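You operate a simulated robot arm through the tools that you are given. There is no shell and no other tool. Be economical: measure what you need, move in short steps, check, and stop when the job is done.

You run a simulated two-armed robot. Do the job below in one go: nothing can be reset, and whatever is moved stays where it is left.

TASK
Hold the blue reel still on the mat and wipe its glue mark off with the wipe from the drawer.
Fine: the wipe goes into the scrap bin; shut the drawer; leave the machine alone. What is to be rubbed or washed off counts as gone when no trace of it is left.

The check looks at the end state, three seconds after you hand in, the way a careful person would. Anything else that was tipped, shoved, dropped, spilled or broken makes it a failure.

THE ROBOT
Two 6-joint arms with two-finger parallel grippers on one trunk, on a base that drives. Base frame: it is fixed to the floor where the robot stands at the start and does not move with it; the origin is under the middle of the robot, x ahead of it, y to its left, z up. Lengths are in mm, angles in degrees, forces in N, time in s.
The left shoulder is at the start at [60, 187, 1122], the right one opposite. With the tool pointing down near the work surface each hand reaches from about 100 to 600 mm from the robot's upright axis, wherever it stands, measured 20 degrees to its own side. Places, roughly: brake knob [100, 700, 1100]; chute ram [800, 0, 900]; crank latch [-600, 800, 1000]; glue smear [-400, 900, 1100]; leader clamp [-400, 1000, 1200]; seal dial [-300, 700, 1000]; seal heat switch [-300, 600, 1000]; seal lever [-300, 800, 1200]; take-up lock knob [-600, 1000, 1000]; tape count zero key [-200, 600, 1000]; tape crank [-500, 800, 1000]; taping bench drawer [500, 100, 800]; tilting rack [600, 100, 900]. Payload 1.57 kg a hand.
The TCP of each hand is the grasp point between the finger pads, 30 mm short of the fingertips. In the tool frame z runs along the fingers and y along their closing line. Largest opening 110 mm; finger width 24, thickness 12; the body of the gripper, 48 by 112 mm, starts 78 mm behind the TCP.
Orientation is that of the tool frame in the base frame, as a unit quaternion [w, x, y, z]. With the fingers straight down and closing along the base's y, the tool's x points along the base's -x, its y along +y and its z along -z.

THE INTERFACE
- The arms move only by the tool jog_arm. It takes "left_plan", "right_plan" or both (then of equal length, played together; a hand with none holds still); each is a list of rows, each a list of 7 numbers: the shift along the tool's x, y, z in units of 250 mm (1.0 is 250 mm), then the turn, a rotation vector about the tool's x, y, z in units of 90 degrees (1.0 is 90 degrees), then the finger opening in m, from 0 to 0.11. In form: [[tx, ty, tz, rx, ry, rz, claw], ...]. A call has 1 to 8 rows; each row is the pose to reach, as a shift and turn from the pose commanded when the call began, along the tool's axes at that moment. A call with a number of a shift or a turn outside -1 to 1 is refused whole. Rows are played at 5 a second. More than 50 mm and 8.6 degrees between two rows, or a gripper value outside its range, and nothing of the call is played. A pose out of reach is approached as far as the arm can. The call stops where the force on the tool passes 60 N (or 10 N more than at its start, if that is more) or the arm is blocked; 0.2 s more then pass. Each finger travels about 153 mm/s and halts on what it meets, pressing with about 37 N; the grip force reading is that of the motor and also rises with nothing between the fingers. The clock runs only during rows and for 0.2 s after the last one: add rows that repeat a pose to give the fingers time. The reply holds the time, the measured pose of the TCP, the force on the tool along the base axes, the opening and the grip force, in the units named above and with some noise, with the torque about the TCP (base axes, N m) and any sound that the robot's microphone picked up, and new pictures: "views" is both (left out), scene, wrist or none (wrist: the cameras of the hands that moved).
- Cameras (640 x 400 px; columns grow to the right, rows downward): "scene" is now at [-6.7, 37.1, 1650.5]; the picture's right is [0.57, -0.82, 0.00], its down [-0.71, -0.50, -0.49] and it looks along [0.40, 0.28, -0.87] (base axes); focal length 272 px, centre (320, 200). "left" rides on the left gripper at [70, -16, -141] in its tool frame; the picture's right is [0.23, 0.97, 0.00], its down [-0.85, 0.20, -0.48] and it looks along [-0.47, 0.11, 0.88] (tool axes); focal length 222 px, centre (320, 200). "right" rides on the right gripper at [70, 16, -141] in its tool frame; the picture's right is [-0.23, 0.97, 0.00], its down [-0.86, -0.20, -0.48] and it looks along [-0.47, -0.11, 0.88] (tool axes); focal length 222 px, centre (320, 200). There is no depth. A picture from a camera that has moved, and an enlarged one, comes with that camera's place and axes in the base frame and with its lens.
- slide_trunk(by): slides the trunk up (or, below 0, down) by that many mm; the arms and the scene camera ride with it, the base frame stays. It gives what a move gives, with no picture.
- drive_base(legs): drives the robot by 1 to 6 legs, each [ahead, left, turn to the left] in mm, mm and degrees, along the robot's own axes; the way and the turn of a leg run together, so that a leg with both is an arc; at most 1500 mm and 180 degrees a leg. The arms and the cameras ride along, it lands a little off, and it stops where it bumps. It gives what a move gives, and a new picture of the scene camera.
- aim_head(pan, tilt): turns the head with the scene camera to pan (to the left, within 86 degrees either way) and tilt (down, from -29 to 69), counted from straight ahead of the robot. It gives what a move gives, and a new picture of the scene camera.
- inspect(camera, box): a new picture of the part [left, top, right, bottom] of that camera's present view, enlarged. It takes no simulated time.
- hand_in(): hands the job in; it is judged then, once.

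Work in short steps. Places have to be worked out from the pictures, the camera data and where the tool is seen: move nearer, look again, correct. Check each grasp and each placing, and mend what went wrong. You have 120 turns and 260 pictures in all, those below and enlarged ones among them. Open the grippers and draw the arms clear of the work before you hand the job in, unless the task says otherwise; then end with one line.

The tools are called after "Call:" by a JSON object that holds its "api" and its "payload". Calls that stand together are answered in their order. jog_arm: Moves the arms, as the interface text tells. Its arguments: {"type":"object","properties":{"left_plan":{"type":"array","items":{"type":"array","items":{"type":"number"}}},"right_plan":{"type":"array","items":{"type":"array","items":{"type":"number"}}},"views":{"type":"string","enum":["both","scene","wrist","none"]}},"required":[]} The other tools are called the same way: slide_trunk (by) slides the trunk up or down; drive_base (legs) drives the base; aim_head (pan, tilt) turns the head that bears the scene camera; inspect (camera, box) takes an enlarged picture of a part of a camera's view; hand_in () hands the job in.

At the start:

```text
clock: 0.0
left_position: [339.7, 401.0, 1217.8]
left_ee_rot: [0.001, 0.0, 1.0, 0.0]
left_ft_force: [-0.4, -0.3, 0.0]
left_ft_torque: [0.0, 0.0, 0.0]
left_grip_width: 109.9
left_grip_force: 0.0
right_position: [405.0, 22.3, 1240.6]
right_ee_rot: [0.0, -0.001, 1.0, 0.0]
right_ft_force: [0.0, -0.7, -0.7]
right_ft_torque: [-0.02, -0.02, 0.01]
right_grip_width: 109.7
right_grip_force: 0.1
trunk travel left (down, up): [-750.0, 240.0]
robot x, y, heading: [-3.6, 1.4, 0.0]
head pan, tilt: [35.0, 60.4]
```

scene: 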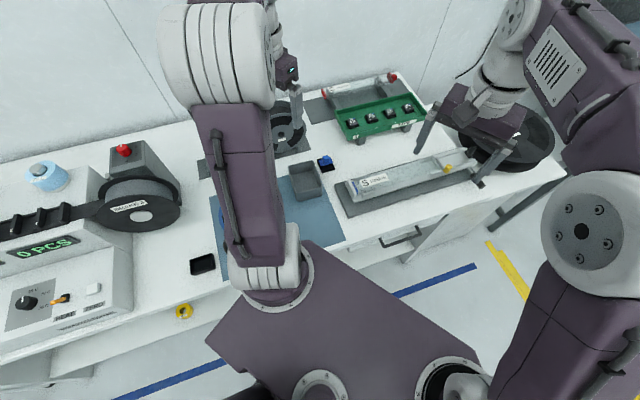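
right: 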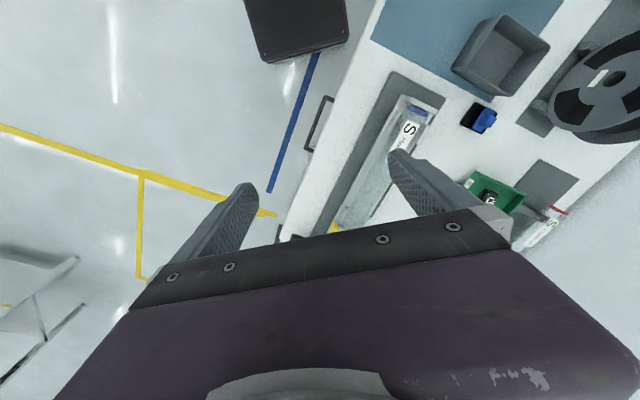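
left: 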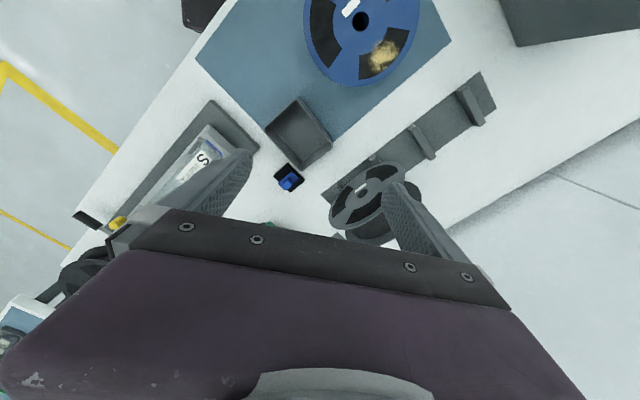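

I'll get a better overview of the bench first by aiming the head.

Call:
{"api": "aim_head", "payload": {"pan": 60, "tilt": 45}}

Call:
{"api": "aim_head", "payload": {"pan": 5, "tilt": 55}}

Call:
{"api": "inspect", "payload": {"camera": "left", "box": [180, 0, 500, 200]}}

```text
clock: 0.9
left_position: [339.6, 401.9, 1218.0]
left_ee_rot: [0.001, 0.001, 1.0, 0.001]
left_ft_force: [0.1, -0.5, -0.5]
left_ft_torque: [0.03, 0.0, 0.0]
left_grip_width: 110.0
left_grip_force: 0.1
right_position: [405.1, 21.5, 1241.1]
right_ee_rot: [-0.001, 0.0, 1.0, 0.0]
right_ft_force: [-0.8, 0.0, 0.8]
right_ft_torque: [0.01, -0.01, 0.01]
right_grip_width: 110.2
right_grip_force: 0.1
trunk travel left (down, up): [-750.0, 240.0]
robot x, y, heading: [-1.4, 0.8, -0.0]
head pan, tilt: [60.0, 45.0]
camera scene: at [-20.2, 69.4, 1670.4], right [0.87, -0.5, 0.0], down [-0.35, -0.61, -0.71], along [0.35, 0.61, -0.71], focal length 272 px, centre (320, 200)
```

scene: 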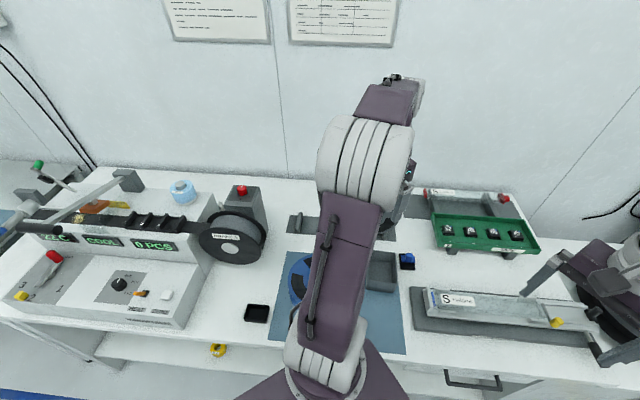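

```text
clock: 2.1
left_position: [339.6, 401.7, 1216.7]
left_ee_rot: [0.0, 0.001, 1.0, 0.0]
left_ft_force: [0.0, -0.1, 0.3]
left_ft_torque: [-0.01, -0.01, -0.02]
left_grip_width: 109.8
left_grip_force: 0.1
right_position: [405.4, 21.8, 1240.6]
right_ee_rot: [0.0, 0.0, 1.0, 0.0]
right_ft_force: [0.8, 0.1, 0.3]
right_ft_torque: [0.02, 0.0, -0.01]
right_grip_width: 109.9
right_grip_force: 0.0
trunk travel left (down, up): [-750.0, 240.0]
robot x, y, heading: [-0.8, -2.4, -0.2]
head pan, tilt: [5.0, 55.0]
camera scene: at [11.0, 5.5, 1657.1], right [0.09, -1.0, 0.0], down [-0.82, -0.07, -0.57], along [0.57, 0.05, -0.82], focal length 272 px, centre (320, 200)
```

scene: 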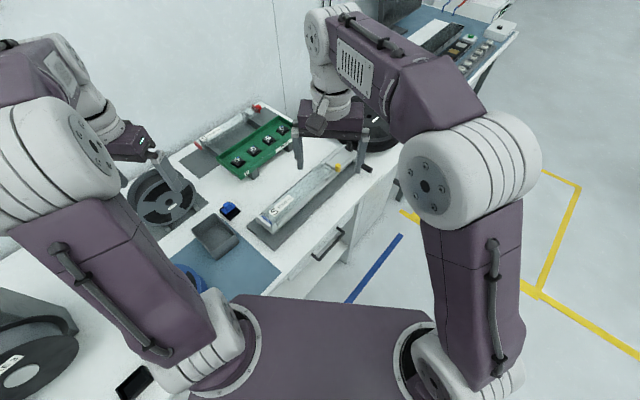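

```text
2.00 times, centred on (340, 100) of left
camera zoom: at [268.8, 386.2, 1359.5], right [-0.23, 0.97, 0.0], down [0.85, 0.2, 0.48], along [0.47, 0.11, -0.88], focal length 444 px, centre (280, 400)
```

zoom: 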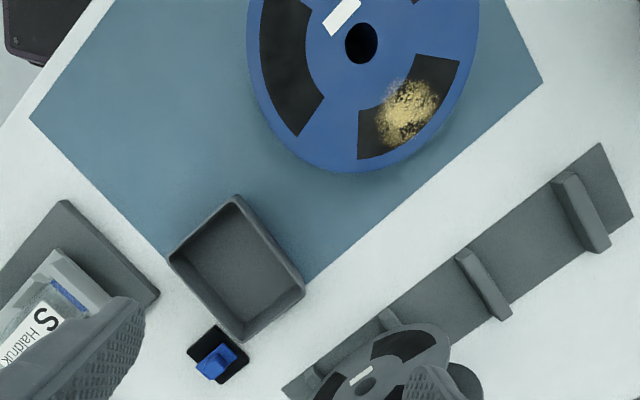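

The bench runs at about 55° to the robot; mat top is near z≈860, the blue reel near (170, 436), and the drawer handle near (418, 9, 800). I'll back off a little and turn to face the bench.

Call:
{"api": "drive_base", "payload": {"legs": [[-85, -120, 0], [0, 0, 55]]}}

Call:
{"api": "aim_head", "payload": {"pan": -15, "tilt": 50}}

```text
clock: 6.0
left_position: [-226.6, 386.3, 1217.9]
left_ee_rot: [0.001, -0.467, 0.884, 0.001]
left_ft_force: [0.6, 0.3, -0.6]
left_ft_torque: [0.02, 0.01, 0.0]
left_grip_width: 109.8
left_grip_force: 0.0
right_position: [125.9, 226.3, 1240.0]
right_ee_rot: [-0.001, -0.467, 0.884, 0.0]
right_ft_force: [0.6, -0.5, -0.5]
right_ft_torque: [-0.01, -0.02, -0.04]
right_grip_width: 110.0
right_grip_force: 0.2
trunk travel left (down, up): [-750.0, 240.0]
robot x, y, heading: [-85.8, -119.4, 55.7]
head pan, tilt: [5.0, 55.0]
camera scene: at [-84.5, -107.8, 1657.1], right [0.87, -0.49, 0.0], down [-0.4, -0.71, -0.57], along [0.28, 0.5, -0.82], focal length 272 px, centre (320, 200)
```

scene: 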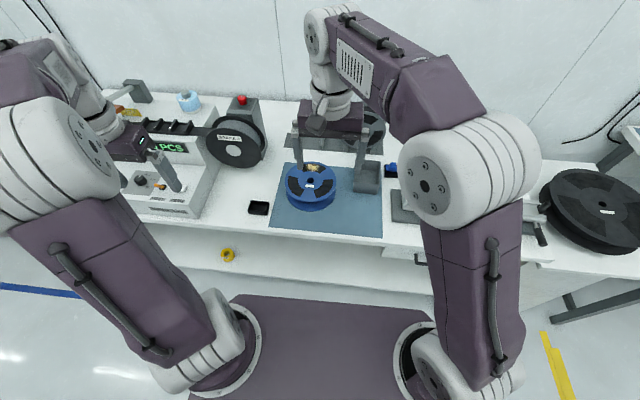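

```text
clock: 6.8
left_position: [-227.1, 387.1, 1217.6]
left_ee_rot: [0.001, -0.466, 0.885, 0.001]
left_ft_force: [-0.4, -0.7, -0.2]
left_ft_torque: [-0.01, 0.07, -0.02]
left_grip_width: 110.2
left_grip_force: 0.0
right_position: [124.2, 226.0, 1240.0]
right_ee_rot: [0.0, -0.468, 0.884, 0.0]
right_ft_force: [0.1, -0.1, -0.4]
right_ft_torque: [-0.01, 0.02, -0.02]
right_grip_width: 110.1
right_grip_force: 0.0
trunk travel left (down, up): [-750.0, 240.0]
robot x, y, heading: [-85.6, -119.2, 55.7]
head pan, tilt: [-15.0, 50.0]
camera scene: at [-61.9, -120.4, 1663.6], right [0.65, -0.76, 0.0], down [-0.58, -0.5, -0.64], along [0.49, 0.42, -0.77], focal length 272 px, centre (320, 200)
```

scene: 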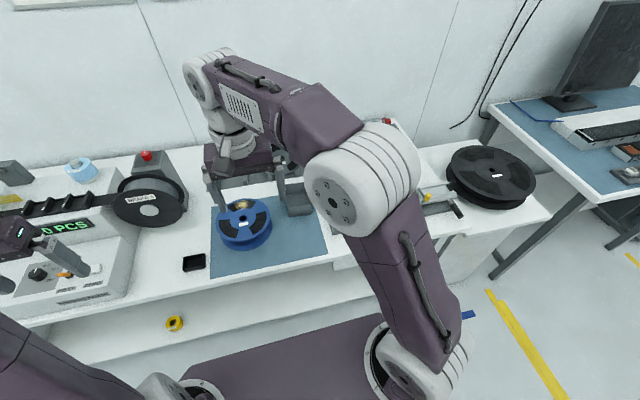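

The bench normal is about 54°, its edge at depth ~268 mm from the origin. I'll move the right hand across to the front of the drawer so its camera can see the handle.

Call:
{"api": "jog_arm", "payload": {"right_plan": [[0.05, -0.156, 0.09, 0, 0, 0, 0.11], [0.1, -0.312, 0.18, 0, 0, 0, 0.11], [0.15, -0.468, 0.27, 0, 0, 0, 0.11], [0.2, -0.624, 0.36, 0, 0, 0, 0.11], [0.25, -0.78, 0.45, 0, 0, 0, 0.11], [0.3, -0.936, 0.54, 0, 0, 0, 0.11], [0.35, -1.0, 0.63, 0, 0, 0, 0.11], [0.4, -1.0, 0.72, 0, 0, 0, 0.11]]}}

```text
clock: 8.6
left_position: [-224.8, 386.5, 1216.4]
left_ee_rot: [0.002, -0.466, 0.885, 0.0]
left_ft_force: [0.0, -0.1, -0.4]
left_ft_torque: [0.0, -0.01, 0.05]
left_grip_width: 110.0
left_grip_force: 0.0
right_position: [275.6, 3.2, 1060.0]
right_ee_rot: [0.0, -0.467, 0.884, 0.0]
right_ft_force: [0.4, 0.7, 0.4]
right_ft_torque: [0.02, 0.02, 0.0]
right_grip_width: 110.4
right_grip_force: 0.1
trunk travel left (down, up): [-750.0, 240.0]
robot x, y, heading: [-84.1, -119.6, 55.6]
head pan, tilt: [-15.0, 50.0]
camera scene: at [-61.6, -120.2, 1663.6], right [0.65, -0.76, 0.0], down [-0.58, -0.5, -0.64], along [0.49, 0.42, -0.77], focal length 272 px, centre (320, 200)
camera right: at [222.1, -45.9, 1201.9], right [-0.68, 0.74, 0.0], down [0.65, 0.59, 0.48], along [0.35, 0.32, -0.88], focal length 222 px, centre (320, 200)
```

scene: 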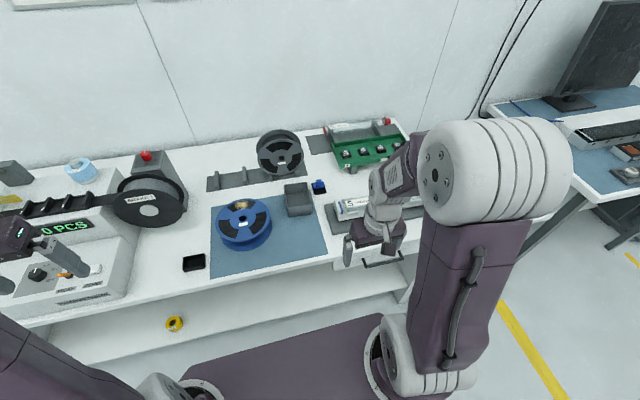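
right: 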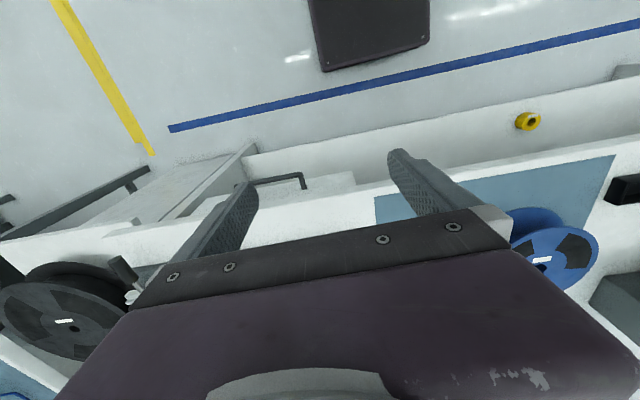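

The hand camera shows the drawer handle (D-shaped bar). I zoom in on it and on the bench items.

Call:
{"api": "inspect", "payload": {"camera": "right", "box": [160, 120, 400, 270]}}

Call:
{"api": "inspect", "payload": {"camera": "scene", "box": [170, 110, 420, 290]}}

```text
2.67 times, centred on (280, 195) of right
camera zoom: at [222.1, -45.9, 1201.9], right [-0.68, 0.74, 0.0], down [0.65, 0.59, 0.48], along [0.35, 0.32, -0.88], focal length 592 px, centre (427, 213)
```

zoom: 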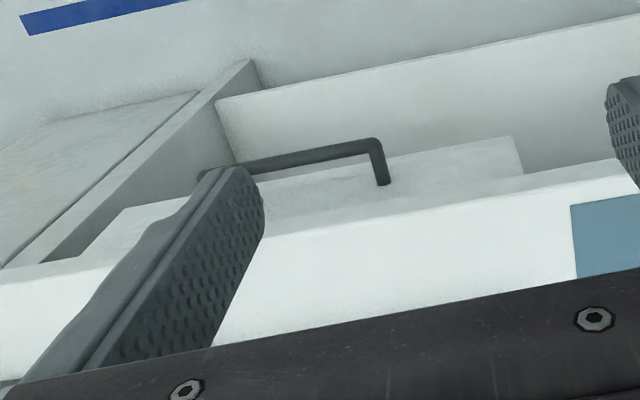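

```text
2.22 times, centred on (295, 200) of scene
camera zoom: at [-61.6, -120.2, 1663.6], right [0.65, -0.76, 0.0], down [-0.58, -0.5, -0.64], along [0.49, 0.42, -0.77], focal length 605 px, centre (376, 200)
```

zoom: 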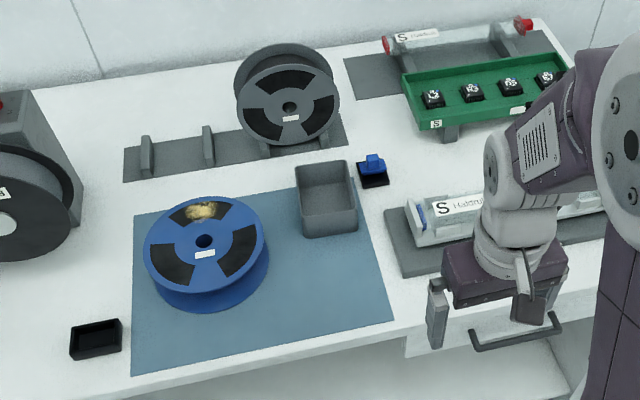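

The handle bar seems centred near (418, 3, ~816), about 28 mm off the drawer front. I'll swing the hand over to it and turn the fingers so they close along the pull direction.

Call:
{"api": "jog_arm", "payload": {"right_plan": [[0, -0.06, 0.0, 0, 0, 0.093, 0.07], [0, -0.12, 0.0, 0, 0, 0.186, 0.07], [0, -0.18, 0.0, 0, 0, 0.279, 0.07], [0, -0.24, 0.0, 0, 0, 0.372, 0.07], [0, -0.3, 0.0, 0, 0, 0.465, 0.07], [0, -0.36, 0.0, 0, 0, 0.558, 0.07], [0, -0.42, 0.0, 0, 0, 0.651, 0.07], [0, -0.46, 0.0, 0, 0, 0.744, 0.07]], "views": "wrist"}}

```text
clock: 10.4
left_position: [-226.1, 386.1, 1217.6]
left_ee_rot: [0.001, -0.467, 0.884, 0.0]
left_ft_force: [-0.1, 0.2, 0.2]
left_ft_torque: [0.01, -0.01, 0.03]
left_grip_width: 110.0
left_grip_force: 0.0
right_position: [370.8, -62.3, 1060.9]
right_ee_rot: [-0.001, 0.099, 0.995, 0.0]
right_ft_force: [0.4, 0.1, 0.1]
right_ft_torque: [0.02, 0.02, 0.02]
right_grip_width: 70.1
right_grip_force: 0.0
trunk travel left (down, up): [-750.0, 240.0]
robot x, y, heading: [-89.1, -121.7, 55.7]
head pan, tilt: [-15.0, 50.0]
camera right: at [305.6, -33.2, 1202.5], right [0.42, 0.91, 0.0], down [0.8, -0.37, 0.48], along [0.43, -0.2, -0.88], focal length 222 px, centre (320, 200)
```

right: 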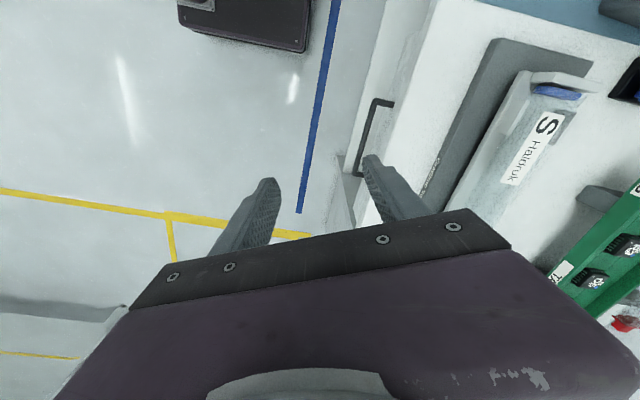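

Refined estimate: handle bar at about z≈780, centre u≈345, n≈256. I'll finish aligning the fingers, then tilt them forward.

Call:
{"api": "jog_arm", "payload": {"right_plan": [[0, 0, 0.1, 0, 0, 0.091, 0.07], [0, 0, 0.2, 0, 0, 0.182, 0.07], [0, 0, 0.3, 0, 0, 0.273, 0.07]], "views": "none"}}

Call:
{"api": "jog_arm", "payload": {"right_plan": [[0, 0, 0.1, -0.09, 0, 0, 0.07], [0, 0, 0.2, -0.18, 0, 0, 0.07], [0, 0, 0.3, -0.27, 0, 0, 0.07], [0, 0, 0.4, -0.36, 0, 0, 0.07], [0, 0, 0.44, -0.45, 0, 0, 0.07]]}}

```text
clock: 11.2
left_position: [-225.1, 386.5, 1216.1]
left_ee_rot: [0.0, -0.466, 0.885, 0.0]
left_ft_force: [-0.2, -0.1, 1.0]
left_ft_torque: [0.0, -0.02, 0.01]
left_grip_width: 110.3
left_grip_force: 0.1
right_position: [371.0, -59.8, 984.9]
right_ee_rot: [0.001, 0.31, 0.951, 0.001]
right_ft_force: [-0.4, 0.1, -0.5]
right_ft_torque: [0.0, 0.0, 0.02]
right_grip_width: 70.2
right_grip_force: 0.1
trunk travel left (down, up): [-750.0, 240.0]
robot x, y, heading: [-83.9, -120.5, 55.6]
head pan, tilt: [-15.0, 50.0]
```

```text
clock: 12.4
left_position: [-223.5, 383.5, 1219.3]
left_ee_rot: [0.0, -0.467, 0.884, 0.002]
left_ft_force: [0.6, -0.1, -0.1]
left_ft_torque: [0.01, 0.02, -0.02]
left_grip_width: 109.8
left_grip_force: 0.0
right_position: [372.6, -63.1, 874.1]
right_ee_rot: [0.106, 0.293, 0.891, 0.33]
right_ft_force: [0.7, 0.4, -0.1]
right_ft_torque: [0.01, -0.05, 0.03]
right_grip_width: 70.0
right_grip_force: 0.1
right hand out of reach, approached as far as the arm can: row 1, 2, 3, 4
trunk travel left (down, up): [-750.0, 240.0]
robot x, y, heading: [-83.5, -118.4, 55.9]
head pan, tilt: [-15.0, 50.0]
camera scene: at [-58.0, -124.5, 1663.6], right [0.65, -0.76, 0.0], down [-0.58, -0.5, -0.64], along [0.49, 0.42, -0.77], focal length 272 px, centre (320, 200)
camera right: at [269.9, -88.3, 992.5], right [0.62, 0.46, 0.63], down [0.42, -0.88, 0.23], along [0.66, 0.12, -0.74], focal length 222 px, centre (320, 200)
```

scene: 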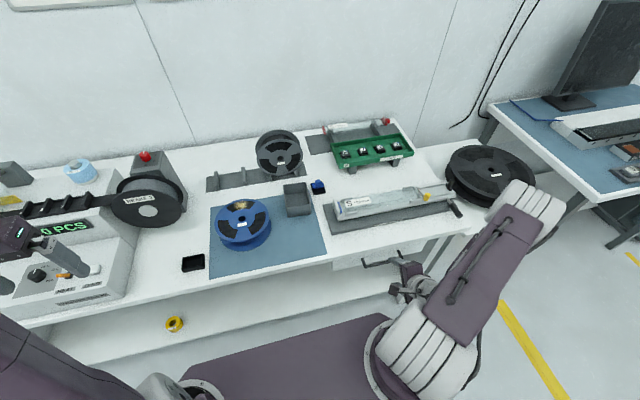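
right: 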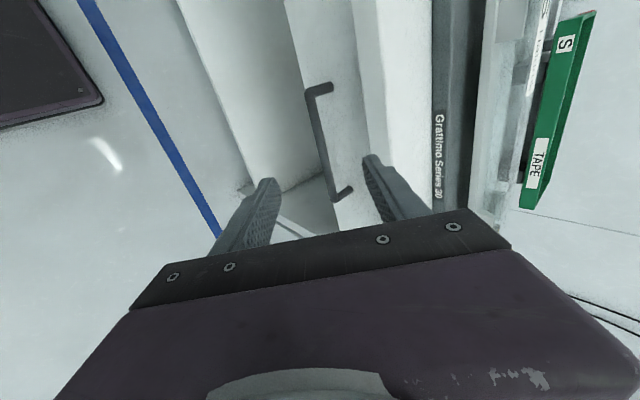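

The handle centre is at about u≈346, n≈253, z≈783; with a 40° tilt the upper finger would be tight against the drawer front, so I'll tilt the hand to nearly horizontal while lowering to handle height.

Call:
{"api": "jog_arm", "payload": {"right_plan": [[-0.005, -0.047, 0.04, -0.09, 0, 0, 0.07], [-0.01, -0.094, 0.09, -0.18, 0, 0, 0.07], [-0.016, -0.142, 0.14, -0.27, 0, 0, 0.07], [-0.022, -0.189, 0.19, -0.36, 0, 0, 0.07], [-0.028, -0.236, 0.24, -0.45, 0, 0, 0.07]]}}

```text
clock: 13.6
left_position: [-226.4, 386.3, 1217.4]
left_ee_rot: [0.001, -0.467, 0.884, 0.0]
left_ft_force: [0.3, 0.0, -0.5]
left_ft_torque: [0.03, -0.02, -0.03]
left_grip_width: 110.2
left_grip_force: 0.1
right_position: [372.2, -70.5, 792.5]
right_ee_rot: [0.2, 0.233, 0.723, 0.619]
right_ft_force: [-0.2, -0.6, 0.3]
right_ft_torque: [0.0, 0.03, -0.02]
right_grip_width: 69.7
right_grip_force: 0.1
trunk travel left (down, up): [-750.0, 240.0]
robot x, y, heading: [-82.0, -120.8, 55.6]
head pan, tilt: [-15.0, 50.0]
camera scene: at [-61.6, -120.9, 1663.6], right [0.65, -0.76, 0.0], down [-0.58, -0.5, -0.64], along [0.49, 0.42, -0.77], focal length 272 px, centre (320, 200)
camera right: at [235.3, -142.3, 830.3], right [0.27, -0.01, 0.96], down [0.4, -0.91, -0.12], along [0.88, 0.42, -0.24], focal length 222 px, centre (320, 200)
```

scene: 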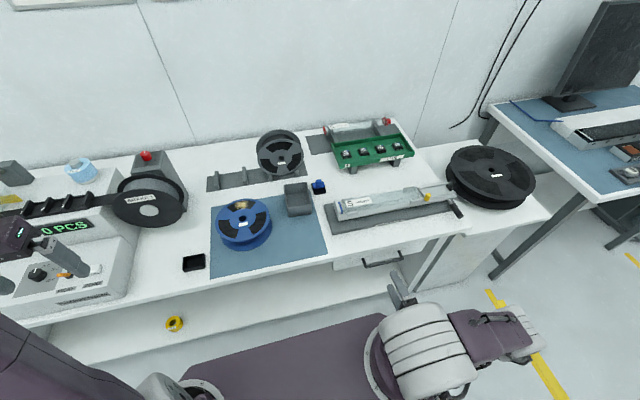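
right: 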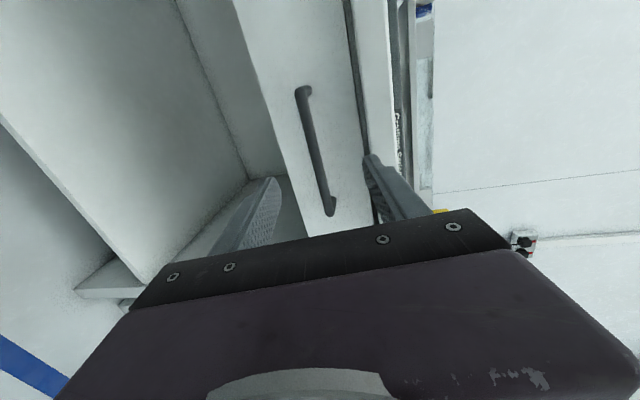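

The handle lies between the fingers, ~92 mm ahead. I'll advance to 78 mm and close on the bar.

Call:
{"api": "jog_arm", "payload": {"right_plan": [[-0.024, -0.018, 0.1, 0, 0, 0, 0.05], [-0.024, -0.018, 0.2, 0, 0, 0, 0.05], [-0.024, -0.018, 0.312, 0, 0, 0, 0.05], [-0.024, -0.018, 0.312, 0, 0, 0, 0.05]], "views": "wrist"}}

```text
clock: 14.6
left_position: [-226.3, 385.7, 1217.5]
left_ee_rot: [0.0, -0.466, 0.885, 0.0]
left_ft_force: [-0.1, -0.9, -0.1]
left_ft_torque: [-0.03, 0.02, 0.01]
left_grip_width: 110.1
left_grip_force: 0.0
right_position: [421.8, -12.4, 775.6]
right_ee_rot: [0.201, 0.234, 0.723, 0.618]
right_ft_force: [-0.6, 0.8, -0.3]
right_ft_torque: [0.01, 0.0, 0.0]
right_grip_width: 50.0
right_grip_force: 0.1
trunk travel left (down, up): [-750.0, 240.0]
robot x, y, heading: [-84.4, -121.5, 55.8]
head pan, tilt: [-15.0, 50.0]
camera right: at [285.3, -82.8, 813.3], right [0.27, -0.01, 0.96], down [0.4, -0.91, -0.12], along [0.88, 0.42, -0.24], focal length 222 px, centre (320, 200)
```

right: 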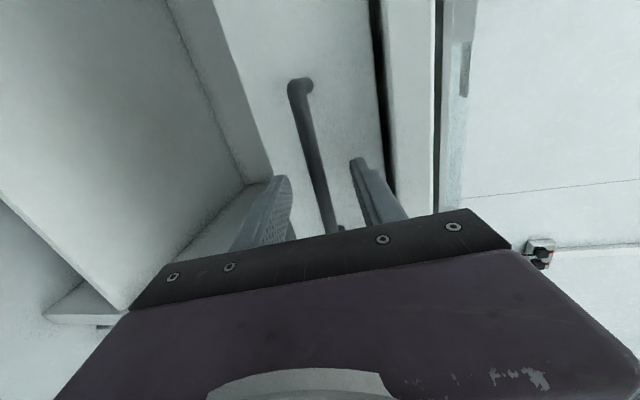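

The bar is centred between the fingers. Closing.

Call:
{"api": "jog_arm", "payload": {"right_plan": [[0, 0, 0, 0, 0, 0, 0.0], [0, 0, 0, 0, 0, 0, 0.0], [0, 0, 0, 0, 0, 0, 0.0]], "views": "wrist"}}

```text
clock: 15.4
left_position: [-225.9, 386.8, 1217.5]
left_ee_rot: [0.001, -0.467, 0.884, 0.001]
left_ft_force: [-0.8, -0.3, -0.9]
left_ft_torque: [0.01, 0.0, 0.0]
left_grip_width: 110.0
left_grip_force: 0.0
right_position: [421.7, -11.3, 774.6]
right_ee_rot: [0.2, 0.234, 0.724, 0.618]
right_ft_force: [-1.2, -1.2, -1.9]
right_ft_torque: [-0.19, -0.13, -0.52]
right_grip_width: 11.8
right_grip_force: 29.0
trunk travel left (down, up): [-750.0, 240.0]
robot x, y, heading: [-85.8, -120.1, 55.7]
head pan, tilt: [-15.0, 50.0]
camera right: at [285.1, -82.7, 813.2], right [0.27, -0.01, 0.96], down [0.4, -0.91, -0.12], along [0.88, 0.42, -0.24], focal length 222 px, centre (320, 200)
```

right: 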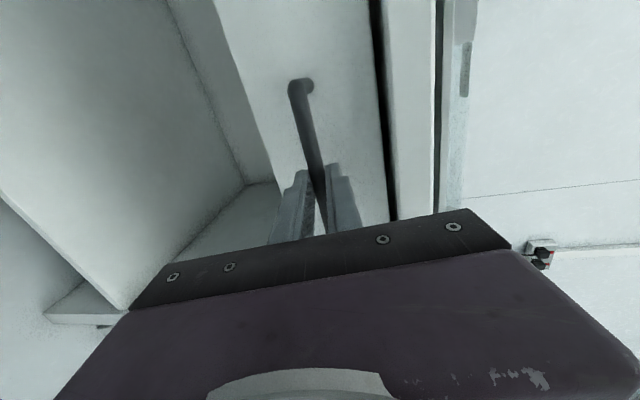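

Gripped (11.8 mm). I pull the drawer out along −n by 90 mm first.

Call:
{"api": "jog_arm", "payload": {"right_plan": [[0, -0.018, -0.119, 0, 0, 0, 0.0], [0, -0.036, -0.237, 0, 0, 0, 0.0], [0, -0.055, -0.356, 0, 0, 0, 0.0]], "views": "scene"}}

```text
clock: 16.2
left_position: [-225.9, 385.2, 1217.3]
left_ee_rot: [0.001, -0.466, 0.885, 0.0]
left_ft_force: [-0.2, 0.3, -0.3]
left_ft_torque: [0.02, 0.0, -0.02]
left_grip_width: 110.1
left_grip_force: 0.0
right_position: [368.2, -84.2, 774.2]
right_ee_rot: [0.199, 0.234, 0.724, 0.618]
right_ft_force: [-3.7, 0.7, -8.6]
right_ft_torque: [-0.33, -0.13, -0.68]
right_grip_width: 11.6
right_grip_force: 29.3
trunk travel left (down, up): [-750.0, 240.0]
robot x, y, heading: [-85.1, -123.1, 55.7]
head pan, tilt: [-15.0, 50.0]
camera scene: at [-61.8, -121.4, 1663.5], right [0.65, -0.76, 0.0], down [-0.58, -0.5, -0.64], along [0.49, 0.42, -0.77], focal length 272 px, centre (320, 200)
```

scene: 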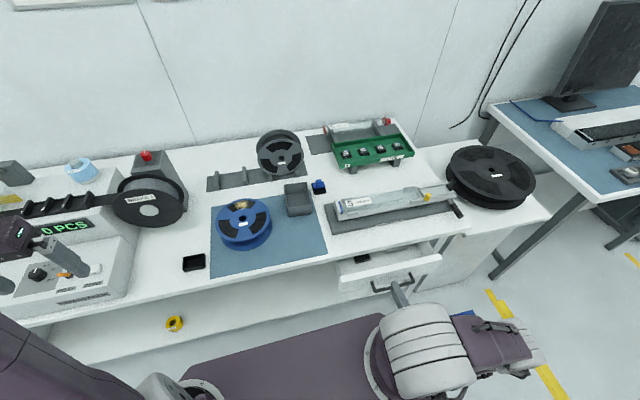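

The drawer is opening smoothly. I pull another 110 mm with the base.

Call:
{"api": "drive_base", "payload": {"legs": [[-110, 3, 0]]}}

Call:
{"api": "inspect", "payload": {"camera": "scene", "box": [280, 170, 520, 320]}}

```text
clock: 17.4
left_position: [-290.2, 297.1, 1216.8]
left_ee_rot: [0.001, -0.467, 0.884, 0.0]
left_ft_force: [-0.1, -0.2, -0.1]
left_ft_torque: [-0.03, -0.01, 0.01]
left_grip_width: 110.1
left_grip_force: 0.0
right_position: [306.8, -173.9, 774.3]
right_ee_rot: [0.199, 0.233, 0.724, 0.618]
right_ft_force: [-1.8, 1.4, -10.3]
right_ft_torque: [-0.34, 0.0, -0.09]
right_grip_width: 12.0
right_grip_force: 28.9
trunk travel left (down, up): [-750.0, 240.0]
robot x, y, heading: [-150.9, -208.0, 55.7]
head pan, tilt: [-15.0, 50.0]
camera scene: at [-125.2, -208.9, 1663.6], right [0.65, -0.76, 0.0], down [-0.58, -0.5, -0.64], along [0.49, 0.42, -0.77], focal length 272 px, centre (320, 200)
```

scene: 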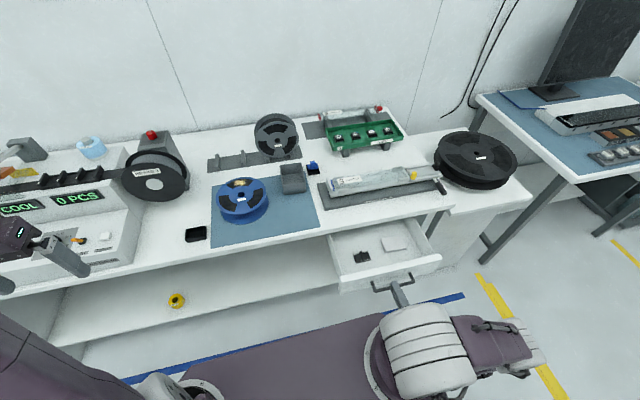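

```text
2.67 times, centred on (400, 245) of scene
camera zoom: at [-125.2, -208.9, 1663.6], right [0.65, -0.76, 0.0], down [-0.58, -0.5, -0.64], along [0.49, 0.42, -0.77], focal length 726 px, centre (107, 80)
```

zoom: 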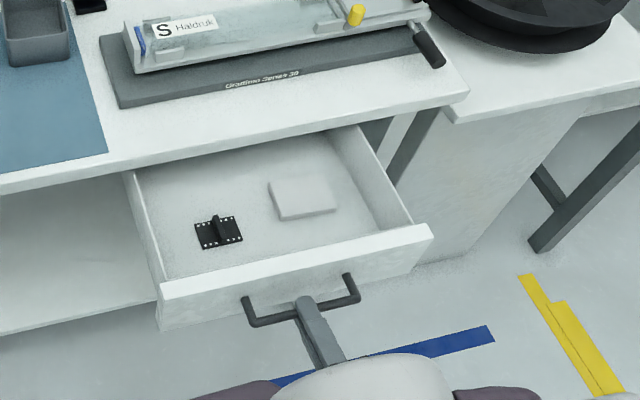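

The wipe (white folded pad) lies in the drawer at about (473, −66). I release the handle and back the hand out by 70 mm.

Call:
{"api": "jog_arm", "payload": {"right_plan": [[0, 0, 0, 0, 0, 0, 0.06], [0, 0, 0, 0, 0, 0, 0.06], [0, 0, -0.14, 0, 0, 0, 0.06], [0, 0, -0.28, 0, 0, 0, 0.06]], "views": "none"}}

```text
clock: 18.4
left_position: [-291.6, 296.6, 1216.6]
left_ee_rot: [0.001, -0.467, 0.884, 0.0]
left_ft_force: [0.3, 0.0, -0.6]
left_ft_torque: [-0.02, 0.0, 0.0]
left_grip_width: 110.0
left_grip_force: 0.0
right_position: [263.0, -230.2, 787.2]
right_ee_rot: [0.199, 0.233, 0.724, 0.618]
right_ft_force: [0.0, 0.3, 0.2]
right_ft_torque: [0.01, -0.02, -0.02]
right_grip_width: 60.0
right_grip_force: 0.1
trunk travel left (down, up): [-750.0, 240.0]
robot x, y, heading: [-148.4, -212.1, 55.7]
head pan, tilt: [-15.0, 50.0]
```

Clear of the handle; now raise the hand and turn its fingers back to pointing down.

Call:
{"api": "jog_arm", "payload": {"right_plan": [[0, 0.12, -0.02, 0.0, 0, 0, 0.11], [0, 0.24, -0.04, 0.09, 0, 0, 0.11], [0, 0.36, -0.06, 0.18, 0, 0, 0.11], [0, 0.48, -0.08, 0.27, 0, 0, 0.11], [0, 0.6, -0.1, 0.36, 0, 0, 0.11], [0, 0.72, -0.11, 0.45, 0, 0, 0.11], [0, 0.84, -0.13, 0.54, 0, 0, 0.11], [0, 0.96, -0.15, 0.63, 0, 0, 0.11]], "views": "none"}}

Call:
{"api": "jog_arm", "payload": {"right_plan": [[0, 0, 0, 0.09, 0, 0, 0.11], [0, 0, 0, 0.18, 0, 0, 0.11], [0, 0, 0, 0.27, 0, 0, 0.11]], "views": "none"}}

Call:
{"api": "drive_base", "payload": {"legs": [[0, -210, 0]]}}

```text
clock: 20.2
left_position: [-293.7, 299.2, 1216.7]
left_ee_rot: [0.002, -0.467, 0.884, 0.0]
left_ft_force: [-0.7, 0.7, -0.5]
left_ft_torque: [-0.01, -0.02, 0.02]
left_grip_width: 110.0
left_grip_force: 0.0
right_position: [304.4, -239.5, 1034.0]
right_ee_rot: [0.065, 0.298, 0.931, 0.198]
right_ft_force: [-0.6, 0.3, -0.2]
right_ft_torque: [0.01, -0.04, -0.02]
right_grip_width: 109.9
right_grip_force: 0.0
right hand out of reach, approached as far as the arm can: row 5, 6, 7, 8
trunk travel left (down, up): [-750.0, 240.0]
robot x, y, heading: [-148.9, -208.1, 55.8]
head pan, tilt: [-15.0, 50.0]
```

```text
clock: 21.0
left_position: [-289.3, 296.8, 1217.4]
left_ee_rot: [0.001, -0.467, 0.884, 0.001]
left_ft_force: [0.8, -1.3, -0.1]
left_ft_torque: [0.01, -0.02, -0.01]
left_grip_width: 109.8
left_grip_force: 0.0
right_position: [307.6, -241.4, 1035.3]
right_ee_rot: [0.0, 0.306, 0.952, -0.001]
right_ft_force: [0.8, -0.8, 0.5]
right_ft_torque: [-0.03, -0.01, -0.02]
right_grip_width: 109.9
right_grip_force: 0.0
trunk travel left (down, up): [-750.0, 240.0]
robot x, y, heading: [-149.8, -207.4, 55.9]
head pan, tilt: [-15.0, 50.0]
```

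```text
clock: 22.6
left_position: [-118.5, 180.6, 1216.4]
left_ee_rot: [0.002, -0.467, 0.884, 0.0]
left_ft_force: [-0.4, 0.7, 0.6]
left_ft_torque: [-0.03, -0.01, 0.0]
left_grip_width: 109.8
left_grip_force: 0.1
right_position: [479.7, -358.7, 1035.9]
right_ee_rot: [0.001, 0.308, 0.951, -0.001]
right_ft_force: [-0.2, -0.1, -0.3]
right_ft_torque: [-0.04, -0.03, -0.03]
right_grip_width: 110.0
right_grip_force: 0.1
trunk travel left (down, up): [-750.0, 240.0]
robot x, y, heading: [20.1, -326.2, 55.6]
head pan, tilt: [-15.0, 50.0]
camera scene: at [45.3, -327.0, 1663.6], right [0.65, -0.76, 0.0], down [-0.58, -0.5, -0.64], along [0.49, 0.42, -0.77], focal length 272 px, centre (320, 200)
```

scene: 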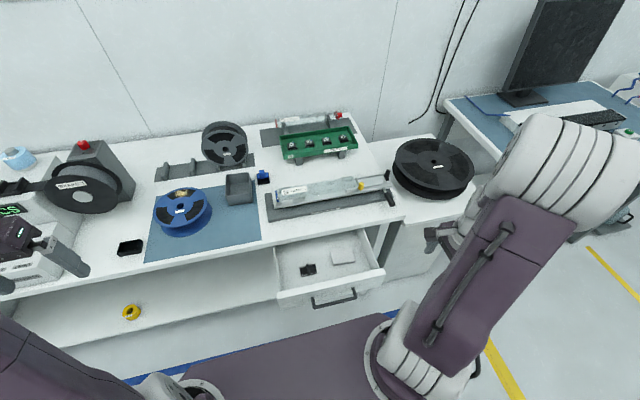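

The wipe is confirmed at about (472, −69). To keep the hand clear of the bench edge I'll turn the fingers back to closing along the bench, while moving over the drawer.

Call:
{"api": "jog_arm", "payload": {"right_plan": [[0.09, 0.09, 0.03, 0, 0, -0.093, 0.11], [0.18, 0.18, 0.06, 0, 0, -0.186, 0.11], [0.27, 0.27, 0.09, 0, 0, -0.279, 0.11], [0.36, 0.36, 0.12, 0, 0, -0.372, 0.11], [0.45, 0.45, 0.15, 0, 0, -0.465, 0.11], [0.54, 0.54, 0.18, 0, 0, -0.558, 0.11], [0.63, 0.63, 0.21, 0, 0, -0.651, 0.11], [0.71, 0.7, 0.24, 0, 0, -0.744, 0.11]], "views": "none"}}

Call:
{"api": "jog_arm", "payload": {"right_plan": [[0, 0, 0.0, 0, 0, -0.085, 0.11], [0, 0, 0.0, 0, 0, -0.17, 0.11], [0, 0, 0.0, 0, 0, -0.256, 0.11]]}}

```text
clock: 24.4
left_position: [-117.7, 180.1, 1217.5]
left_ee_rot: [0.0, -0.467, 0.884, 0.001]
left_ft_force: [-0.8, 0.3, 0.8]
left_ft_torque: [-0.02, 0.0, 0.01]
left_grip_width: 110.0
left_grip_force: 0.0
right_position: [436.7, -113.1, 973.9]
right_ee_rot: [0.0, -0.27, 0.963, 0.0]
right_ft_force: [0.6, -0.5, -0.3]
right_ft_torque: [0.01, 0.0, 0.02]
right_grip_width: 110.3
right_grip_force: 0.1
trunk travel left (down, up): [-750.0, 240.0]
robot x, y, heading: [24.1, -325.3, 55.6]
head pan, tilt: [-15.0, 50.0]
```

```text
clock: 25.2
left_position: [-117.5, 178.5, 1217.4]
left_ee_rot: [0.0, -0.467, 0.885, 0.0]
left_ft_force: [0.1, 0.0, 0.3]
left_ft_torque: [-0.03, 0.05, 0.01]
left_grip_width: 109.9
left_grip_force: 0.0
right_position: [439.0, -114.0, 975.0]
right_ee_rot: [0.0, -0.458, 0.889, 0.0]
right_ft_force: [0.3, -0.3, -0.5]
right_ft_torque: [-0.01, 0.02, -0.02]
right_grip_width: 110.1
right_grip_force: 0.0
trunk travel left (down, up): [-750.0, 240.0]
robot x, y, heading: [25.8, -327.5, 55.7]
head pan, tilt: [-15.0, 50.0]
camera scene: at [47.3, -328.6, 1663.6], right [0.65, -0.76, 0.0], down [-0.58, -0.5, -0.64], along [0.49, 0.42, -0.77], focal length 272 px, centre (320, 200)
camera right: at [384.7, -162.0, 1116.2], right [-0.66, 0.75, 0.0], down [0.66, 0.58, 0.48], along [0.36, 0.31, -0.88], focal length 222 px, centre (320, 200)
```

scene: 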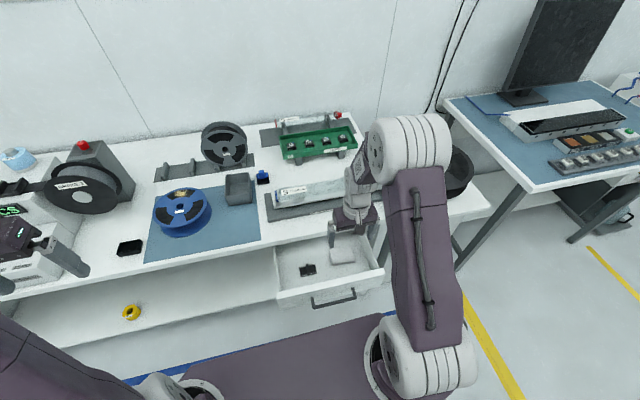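
right: 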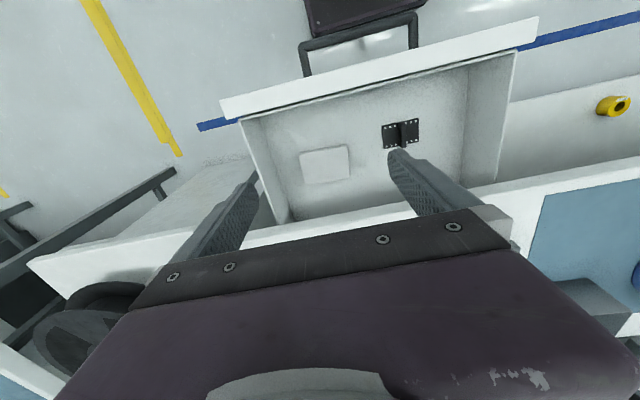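

Pad centre refined to (476, −70). I move above it and down to tip height ~800.

Call:
{"api": "jog_arm", "payload": {"right_plan": [[-0.06, -0.004, 0.14, 0, 0, 0, 0.11], [-0.12, -0.008, 0.28, 0, 0, 0, 0.11], [-0.18, -0.012, 0.42, 0, 0, 0, 0.11], [-0.23, -0.016, 0.58, 0, 0, 0, 0.11]]}}

```text
clock: 26.2
left_position: [-116.2, 179.8, 1217.6]
left_ee_rot: [0.0, -0.466, 0.885, 0.0]
left_ft_force: [0.7, 0.8, -0.5]
left_ft_torque: [-0.01, 0.02, -0.01]
left_grip_width: 110.0
left_grip_force: 0.0
right_position: [476.9, -69.4, 829.0]
right_ee_rot: [-0.001, -0.456, 0.89, 0.0]
right_ft_force: [0.2, 0.0, 0.0]
right_ft_torque: [0.02, 0.01, -0.02]
right_grip_width: 110.0
right_grip_force: 0.0
trunk travel left (down, up): [-750.0, 240.0]
robot x, y, heading: [21.8, -327.8, 55.9]
head pan, tilt: [-15.0, 50.0]
camera scene: at [49.0, -327.1, 1663.6], right [0.65, -0.76, 0.0], down [-0.58, -0.5, -0.64], along [0.49, 0.42, -0.77], focal length 272 px, centre (320, 200)
camera right: at [423.3, -117.5, 971.0], right [-0.66, 0.75, 0.0], down [0.66, 0.58, 0.48], along [0.36, 0.31, -0.88], focal length 222 px, centre (320, 200)
```

scene: 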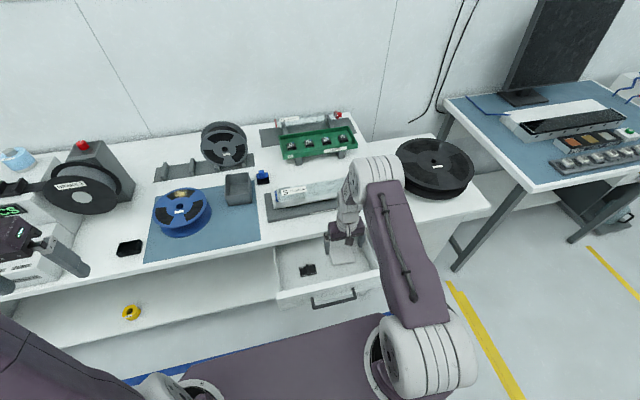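
right: 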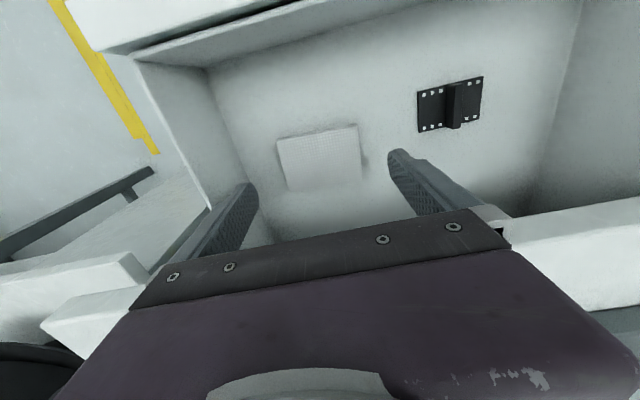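

Pad is centred between the fingers (~77 mm wide). Lowering carefully toward the drawer floor.

Call:
{"api": "jog_arm", "payload": {"right_plan": [[0, 0, 0.08, 0, 0, 0, 0.11], [0, 0, 0.14, 0, 0, 0, 0.11], [0, 0, 0.18, 0, 0, 0, 0.11]], "views": "wrist"}}

```text
clock: 27.0
left_position: [-117.6, 178.8, 1216.4]
left_ee_rot: [0.0, -0.467, 0.884, 0.0]
left_ft_force: [0.2, 0.9, -0.3]
left_ft_torque: [0.02, 0.01, 0.01]
left_grip_width: 109.9
left_grip_force: 0.0
right_position: [475.9, -69.2, 785.7]
right_ee_rot: [-0.001, -0.456, 0.89, 0.0]
right_ft_force: [0.0, 0.0, 0.2]
right_ft_torque: [0.03, -0.03, 0.0]
right_grip_width: 110.0
right_grip_force: 0.0
trunk travel left (down, up): [-750.0, 240.0]
robot x, y, heading: [23.2, -326.1, 55.6]
head pan, tilt: [-15.0, 50.0]
camera right: at [421.3, -118.1, 926.7], right [-0.66, 0.75, 0.0], down [0.66, 0.58, 0.48], along [0.36, 0.31, -0.88], focal length 222 px, centre (320, 200)
```

right: 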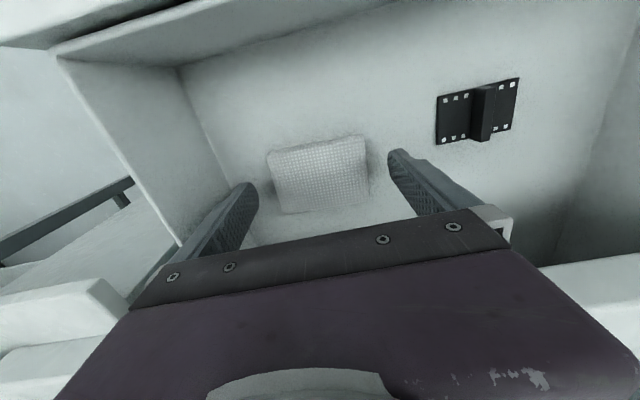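

Still free; continue in small steps.

Call:
{"api": "jog_arm", "payload": {"right_plan": [[0, 0, 0.02, 0, 0, 0, 0.11], [0, 0, 0.04, 0, 0, 0, 0.11], [0, 0, 0.06, 0, 0, 0, 0.11]], "views": "wrist"}}

```text
clock: 27.8
left_position: [-117.4, 179.1, 1217.1]
left_ee_rot: [0.001, -0.467, 0.884, 0.001]
left_ft_force: [-0.7, 0.2, 0.1]
left_ft_torque: [0.02, -0.02, -0.01]
left_grip_width: 110.0
left_grip_force: 0.0
right_position: [476.0, -69.4, 769.7]
right_ee_rot: [-0.001, -0.455, 0.89, 0.0]
right_ft_force: [1.3, 1.1, 0.4]
right_ft_torque: [0.0, -0.05, 0.0]
right_grip_width: 109.9
right_grip_force: 0.0
trunk travel left (down, up): [-750.0, 240.0]
robot x, y, heading: [25.8, -329.5, 55.5]
head pan, tilt: [-15.0, 50.0]
camera right: at [421.6, -117.8, 911.1], right [-0.66, 0.75, 0.0], down [0.66, 0.58, 0.48], along [0.36, 0.31, -0.88], focal length 222 px, centre (320, 200)
```

right: 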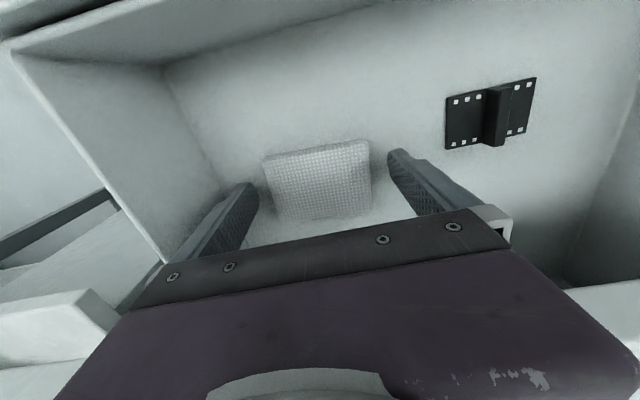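

Call:
{"api": "jog_arm", "payload": {"right_plan": [[0, 0, 0.016, 0, 0, 0, 0.11], [0, 0, 0.032, 0, 0, 0, 0.11], [0, 0, 0.032, 0, 0, 0, 0.11]], "views": "wrist"}}

```text
clock: 28.6
left_position: [-116.9, 179.4, 1216.8]
left_ee_rot: [0.0, -0.467, 0.884, 0.001]
left_ft_force: [-0.1, -0.5, -0.7]
left_ft_torque: [0.04, -0.02, -0.01]
left_grip_width: 109.9
left_grip_force: 0.0
right_position: [475.6, -70.4, 761.6]
right_ee_rot: [0.001, -0.456, 0.89, 0.0]
right_ft_force: [-0.1, 1.0, 0.7]
right_ft_torque: [-0.02, -0.04, -0.03]
right_grip_width: 110.0
right_grip_force: 0.0
trunk travel left (down, up): [-750.0, 240.0]
robot x, y, heading: [25.7, -332.2, 55.9]
head pan, tilt: [-15.0, 50.0]
camera right: at [421.2, -118.0, 903.2], right [-0.66, 0.75, 0.0], down [0.66, 0.58, 0.48], along [0.36, 0.31, -0.88], focal length 222 px, centre (320, 200)
```

right: 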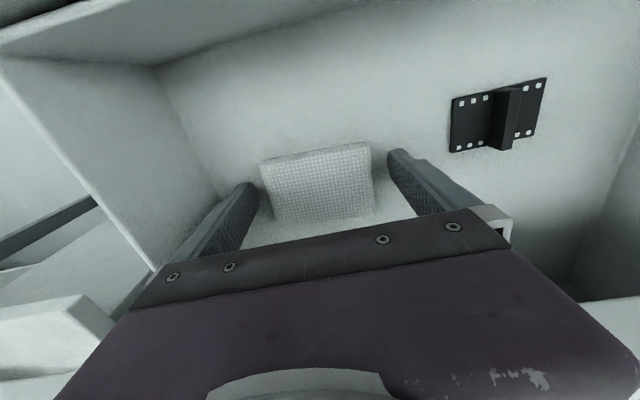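

Call:
{"api": "jog_arm", "payload": {"right_plan": [[0, -0.012, 0.012, 0, 0, 0, 0.11], [0, -0.012, 0.024, 0, 0, 0, 0.11], [0, -0.012, 0.024, 0, 0, 0, 0.11]], "views": "wrist"}}

Call:
{"api": "inspect", "payload": {"camera": "scene", "box": [260, 190, 420, 320]}}

```text
clock: 29.4
left_position: [-119.1, 176.3, 1218.7]
left_ee_rot: [0.003, -0.466, 0.885, 0.001]
left_ft_force: [-1.1, 0.1, 0.6]
left_ft_torque: [0.01, 0.0, 0.02]
left_grip_width: 110.0
left_grip_force: 0.1
right_position: [476.4, -71.6, 758.6]
right_ee_rot: [0.003, -0.455, 0.89, 0.001]
right_ft_force: [-0.5, 0.3, 38.2]
right_ft_torque: [0.97, 2.05, 0.17]
right_grip_width: 109.9
right_grip_force: 0.1
trunk travel left (down, up): [-750.0, 240.0]
robot x, y, heading: [24.7, -327.2, 55.7]
head pan, tilt: [-15.0, 50.0]
camera right: at [422.2, -120.3, 900.1], right [-0.66, 0.75, 0.0], down [0.66, 0.57, 0.48], along [0.37, 0.32, -0.88], focal length 222 px, centre (320, 200)
```

right: 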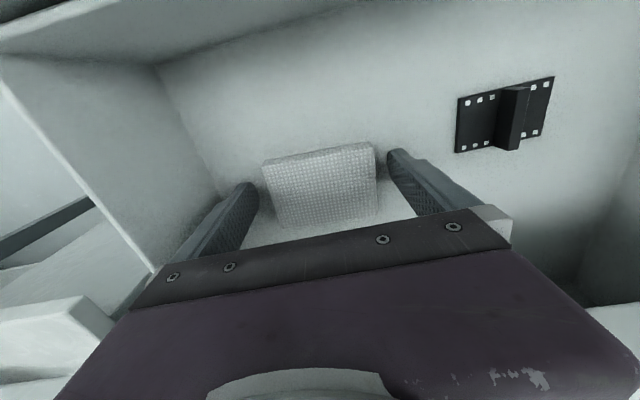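

```text
3.08 times, centred on (340, 255) of scene
camera zoom: at [42.7, -331.6, 1664.2], right [0.65, -0.76, 0.0], down [-0.58, -0.5, -0.65], along [0.49, 0.42, -0.76], focal length 838 px, centre (258, 31)
```

zoom: 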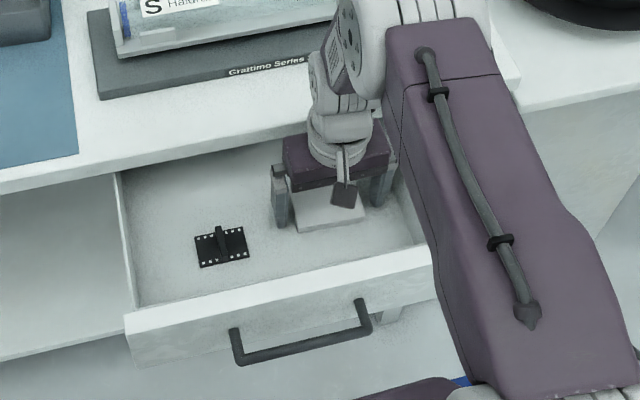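

Floor contact at TCP 758.6 (floor ≈ 728). I raise ~6 mm so the pad protrudes below the tips, and close on it.

Call:
{"api": "jog_arm", "payload": {"right_plan": [[0, 0, -0.036, 0, 0, 0, 0.11], [0, 0, -0.036, 0, 0, 0, 0.04], [0, 0, -0.036, 0, 0, 0, 0.0], [0, 0, -0.036, 0, 0, 0, 0.0]], "views": "wrist"}}

```text
clock: 30.4
left_position: [-116.2, 179.0, 1217.0]
left_ee_rot: [0.001, -0.466, 0.885, 0.0]
left_ft_force: [0.3, 0.4, -0.4]
left_ft_torque: [0.03, 0.01, -0.01]
left_grip_width: 110.0
left_grip_force: 0.0
right_position: [478.3, -70.3, 765.5]
right_ee_rot: [-0.001, -0.455, 0.89, -0.001]
right_ft_force: [0.6, 0.0, 0.3]
right_ft_torque: [0.02, -0.01, 0.01]
right_grip_width: 82.8
right_grip_force: 37.2
trunk travel left (down, up): [-750.0, 240.0]
robot x, y, heading: [21.0, -331.7, 55.8]
head pan, tilt: [-15.0, 50.0]
camera right: at [424.2, -119.2, 905.7], right [-0.66, 0.75, 0.0], down [0.66, 0.58, 0.48], along [0.36, 0.31, -0.88], focal length 222 px, centre (320, 200)
```

right: 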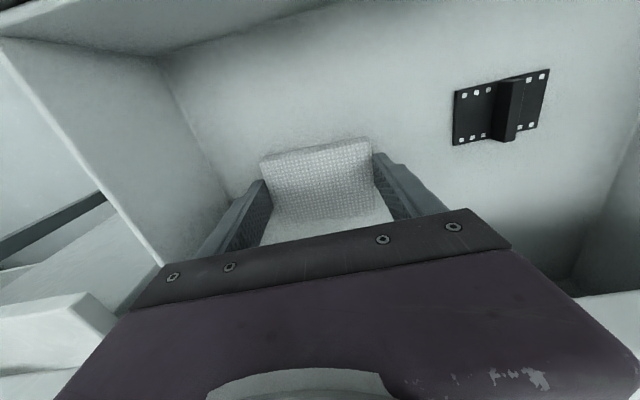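

Gripped at 82.8 mm. Lifting straight up.

Call:
{"api": "jog_arm", "payload": {"right_plan": [[0, 0, -0.05, 0, 0, 0, 0.0], [0, 0, -0.2, 0, 0, 0, 0.0], [0, 0, -0.35, 0, 0, 0, 0.0], [0, 0, -0.5, 0, 0, 0, 0.0], [0, 0, -0.65, 0, 0, 0, 0.0], [0, 0, -0.8, 0, 0, 0, 0.0], [0, 0, -0.95, 0, 0, 0, 0.0]]}}

```text
clock: 32.0
left_position: [-116.5, 177.6, 1217.0]
left_ee_rot: [0.001, -0.467, 0.885, 0.001]
left_ft_force: [0.5, -0.2, 0.4]
left_ft_torque: [-0.02, -0.04, 0.0]
left_grip_width: 109.8
left_grip_force: 0.1
right_position: [476.5, -70.0, 1004.2]
right_ee_rot: [0.0, -0.455, 0.89, -0.001]
right_ft_force: [-0.3, -0.6, 0.0]
right_ft_torque: [0.0, 0.02, -0.01]
right_grip_width: 83.1
right_grip_force: 37.3
trunk travel left (down, up): [-750.0, 240.0]
robot x, y, heading: [22.7, -328.4, 55.6]
head pan, tilt: [-15.0, 50.0]
camera scene: at [46.4, -328.9, 1663.5], right [0.65, -0.76, 0.0], down [-0.58, -0.5, -0.64], along [0.49, 0.42, -0.77], focal length 272 px, centre (320, 200)
camera right: at [422.1, -119.0, 1145.8], right [-0.66, 0.75, 0.0], down [0.66, 0.58, 0.48], along [0.36, 0.31, -0.88], focal length 222 px, centre (320, 200)
```

scene: 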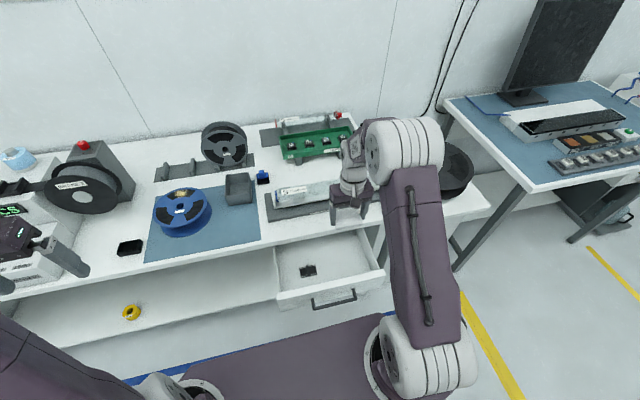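
right: 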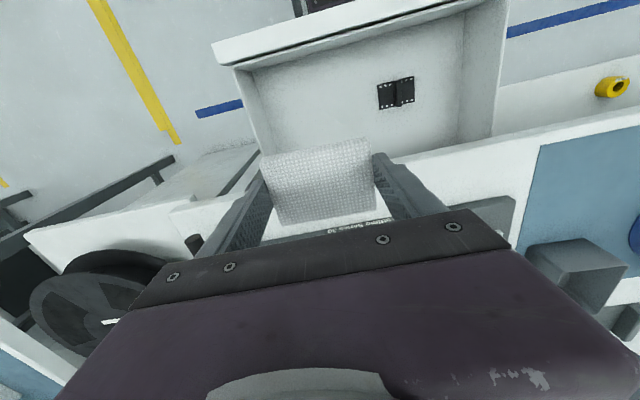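

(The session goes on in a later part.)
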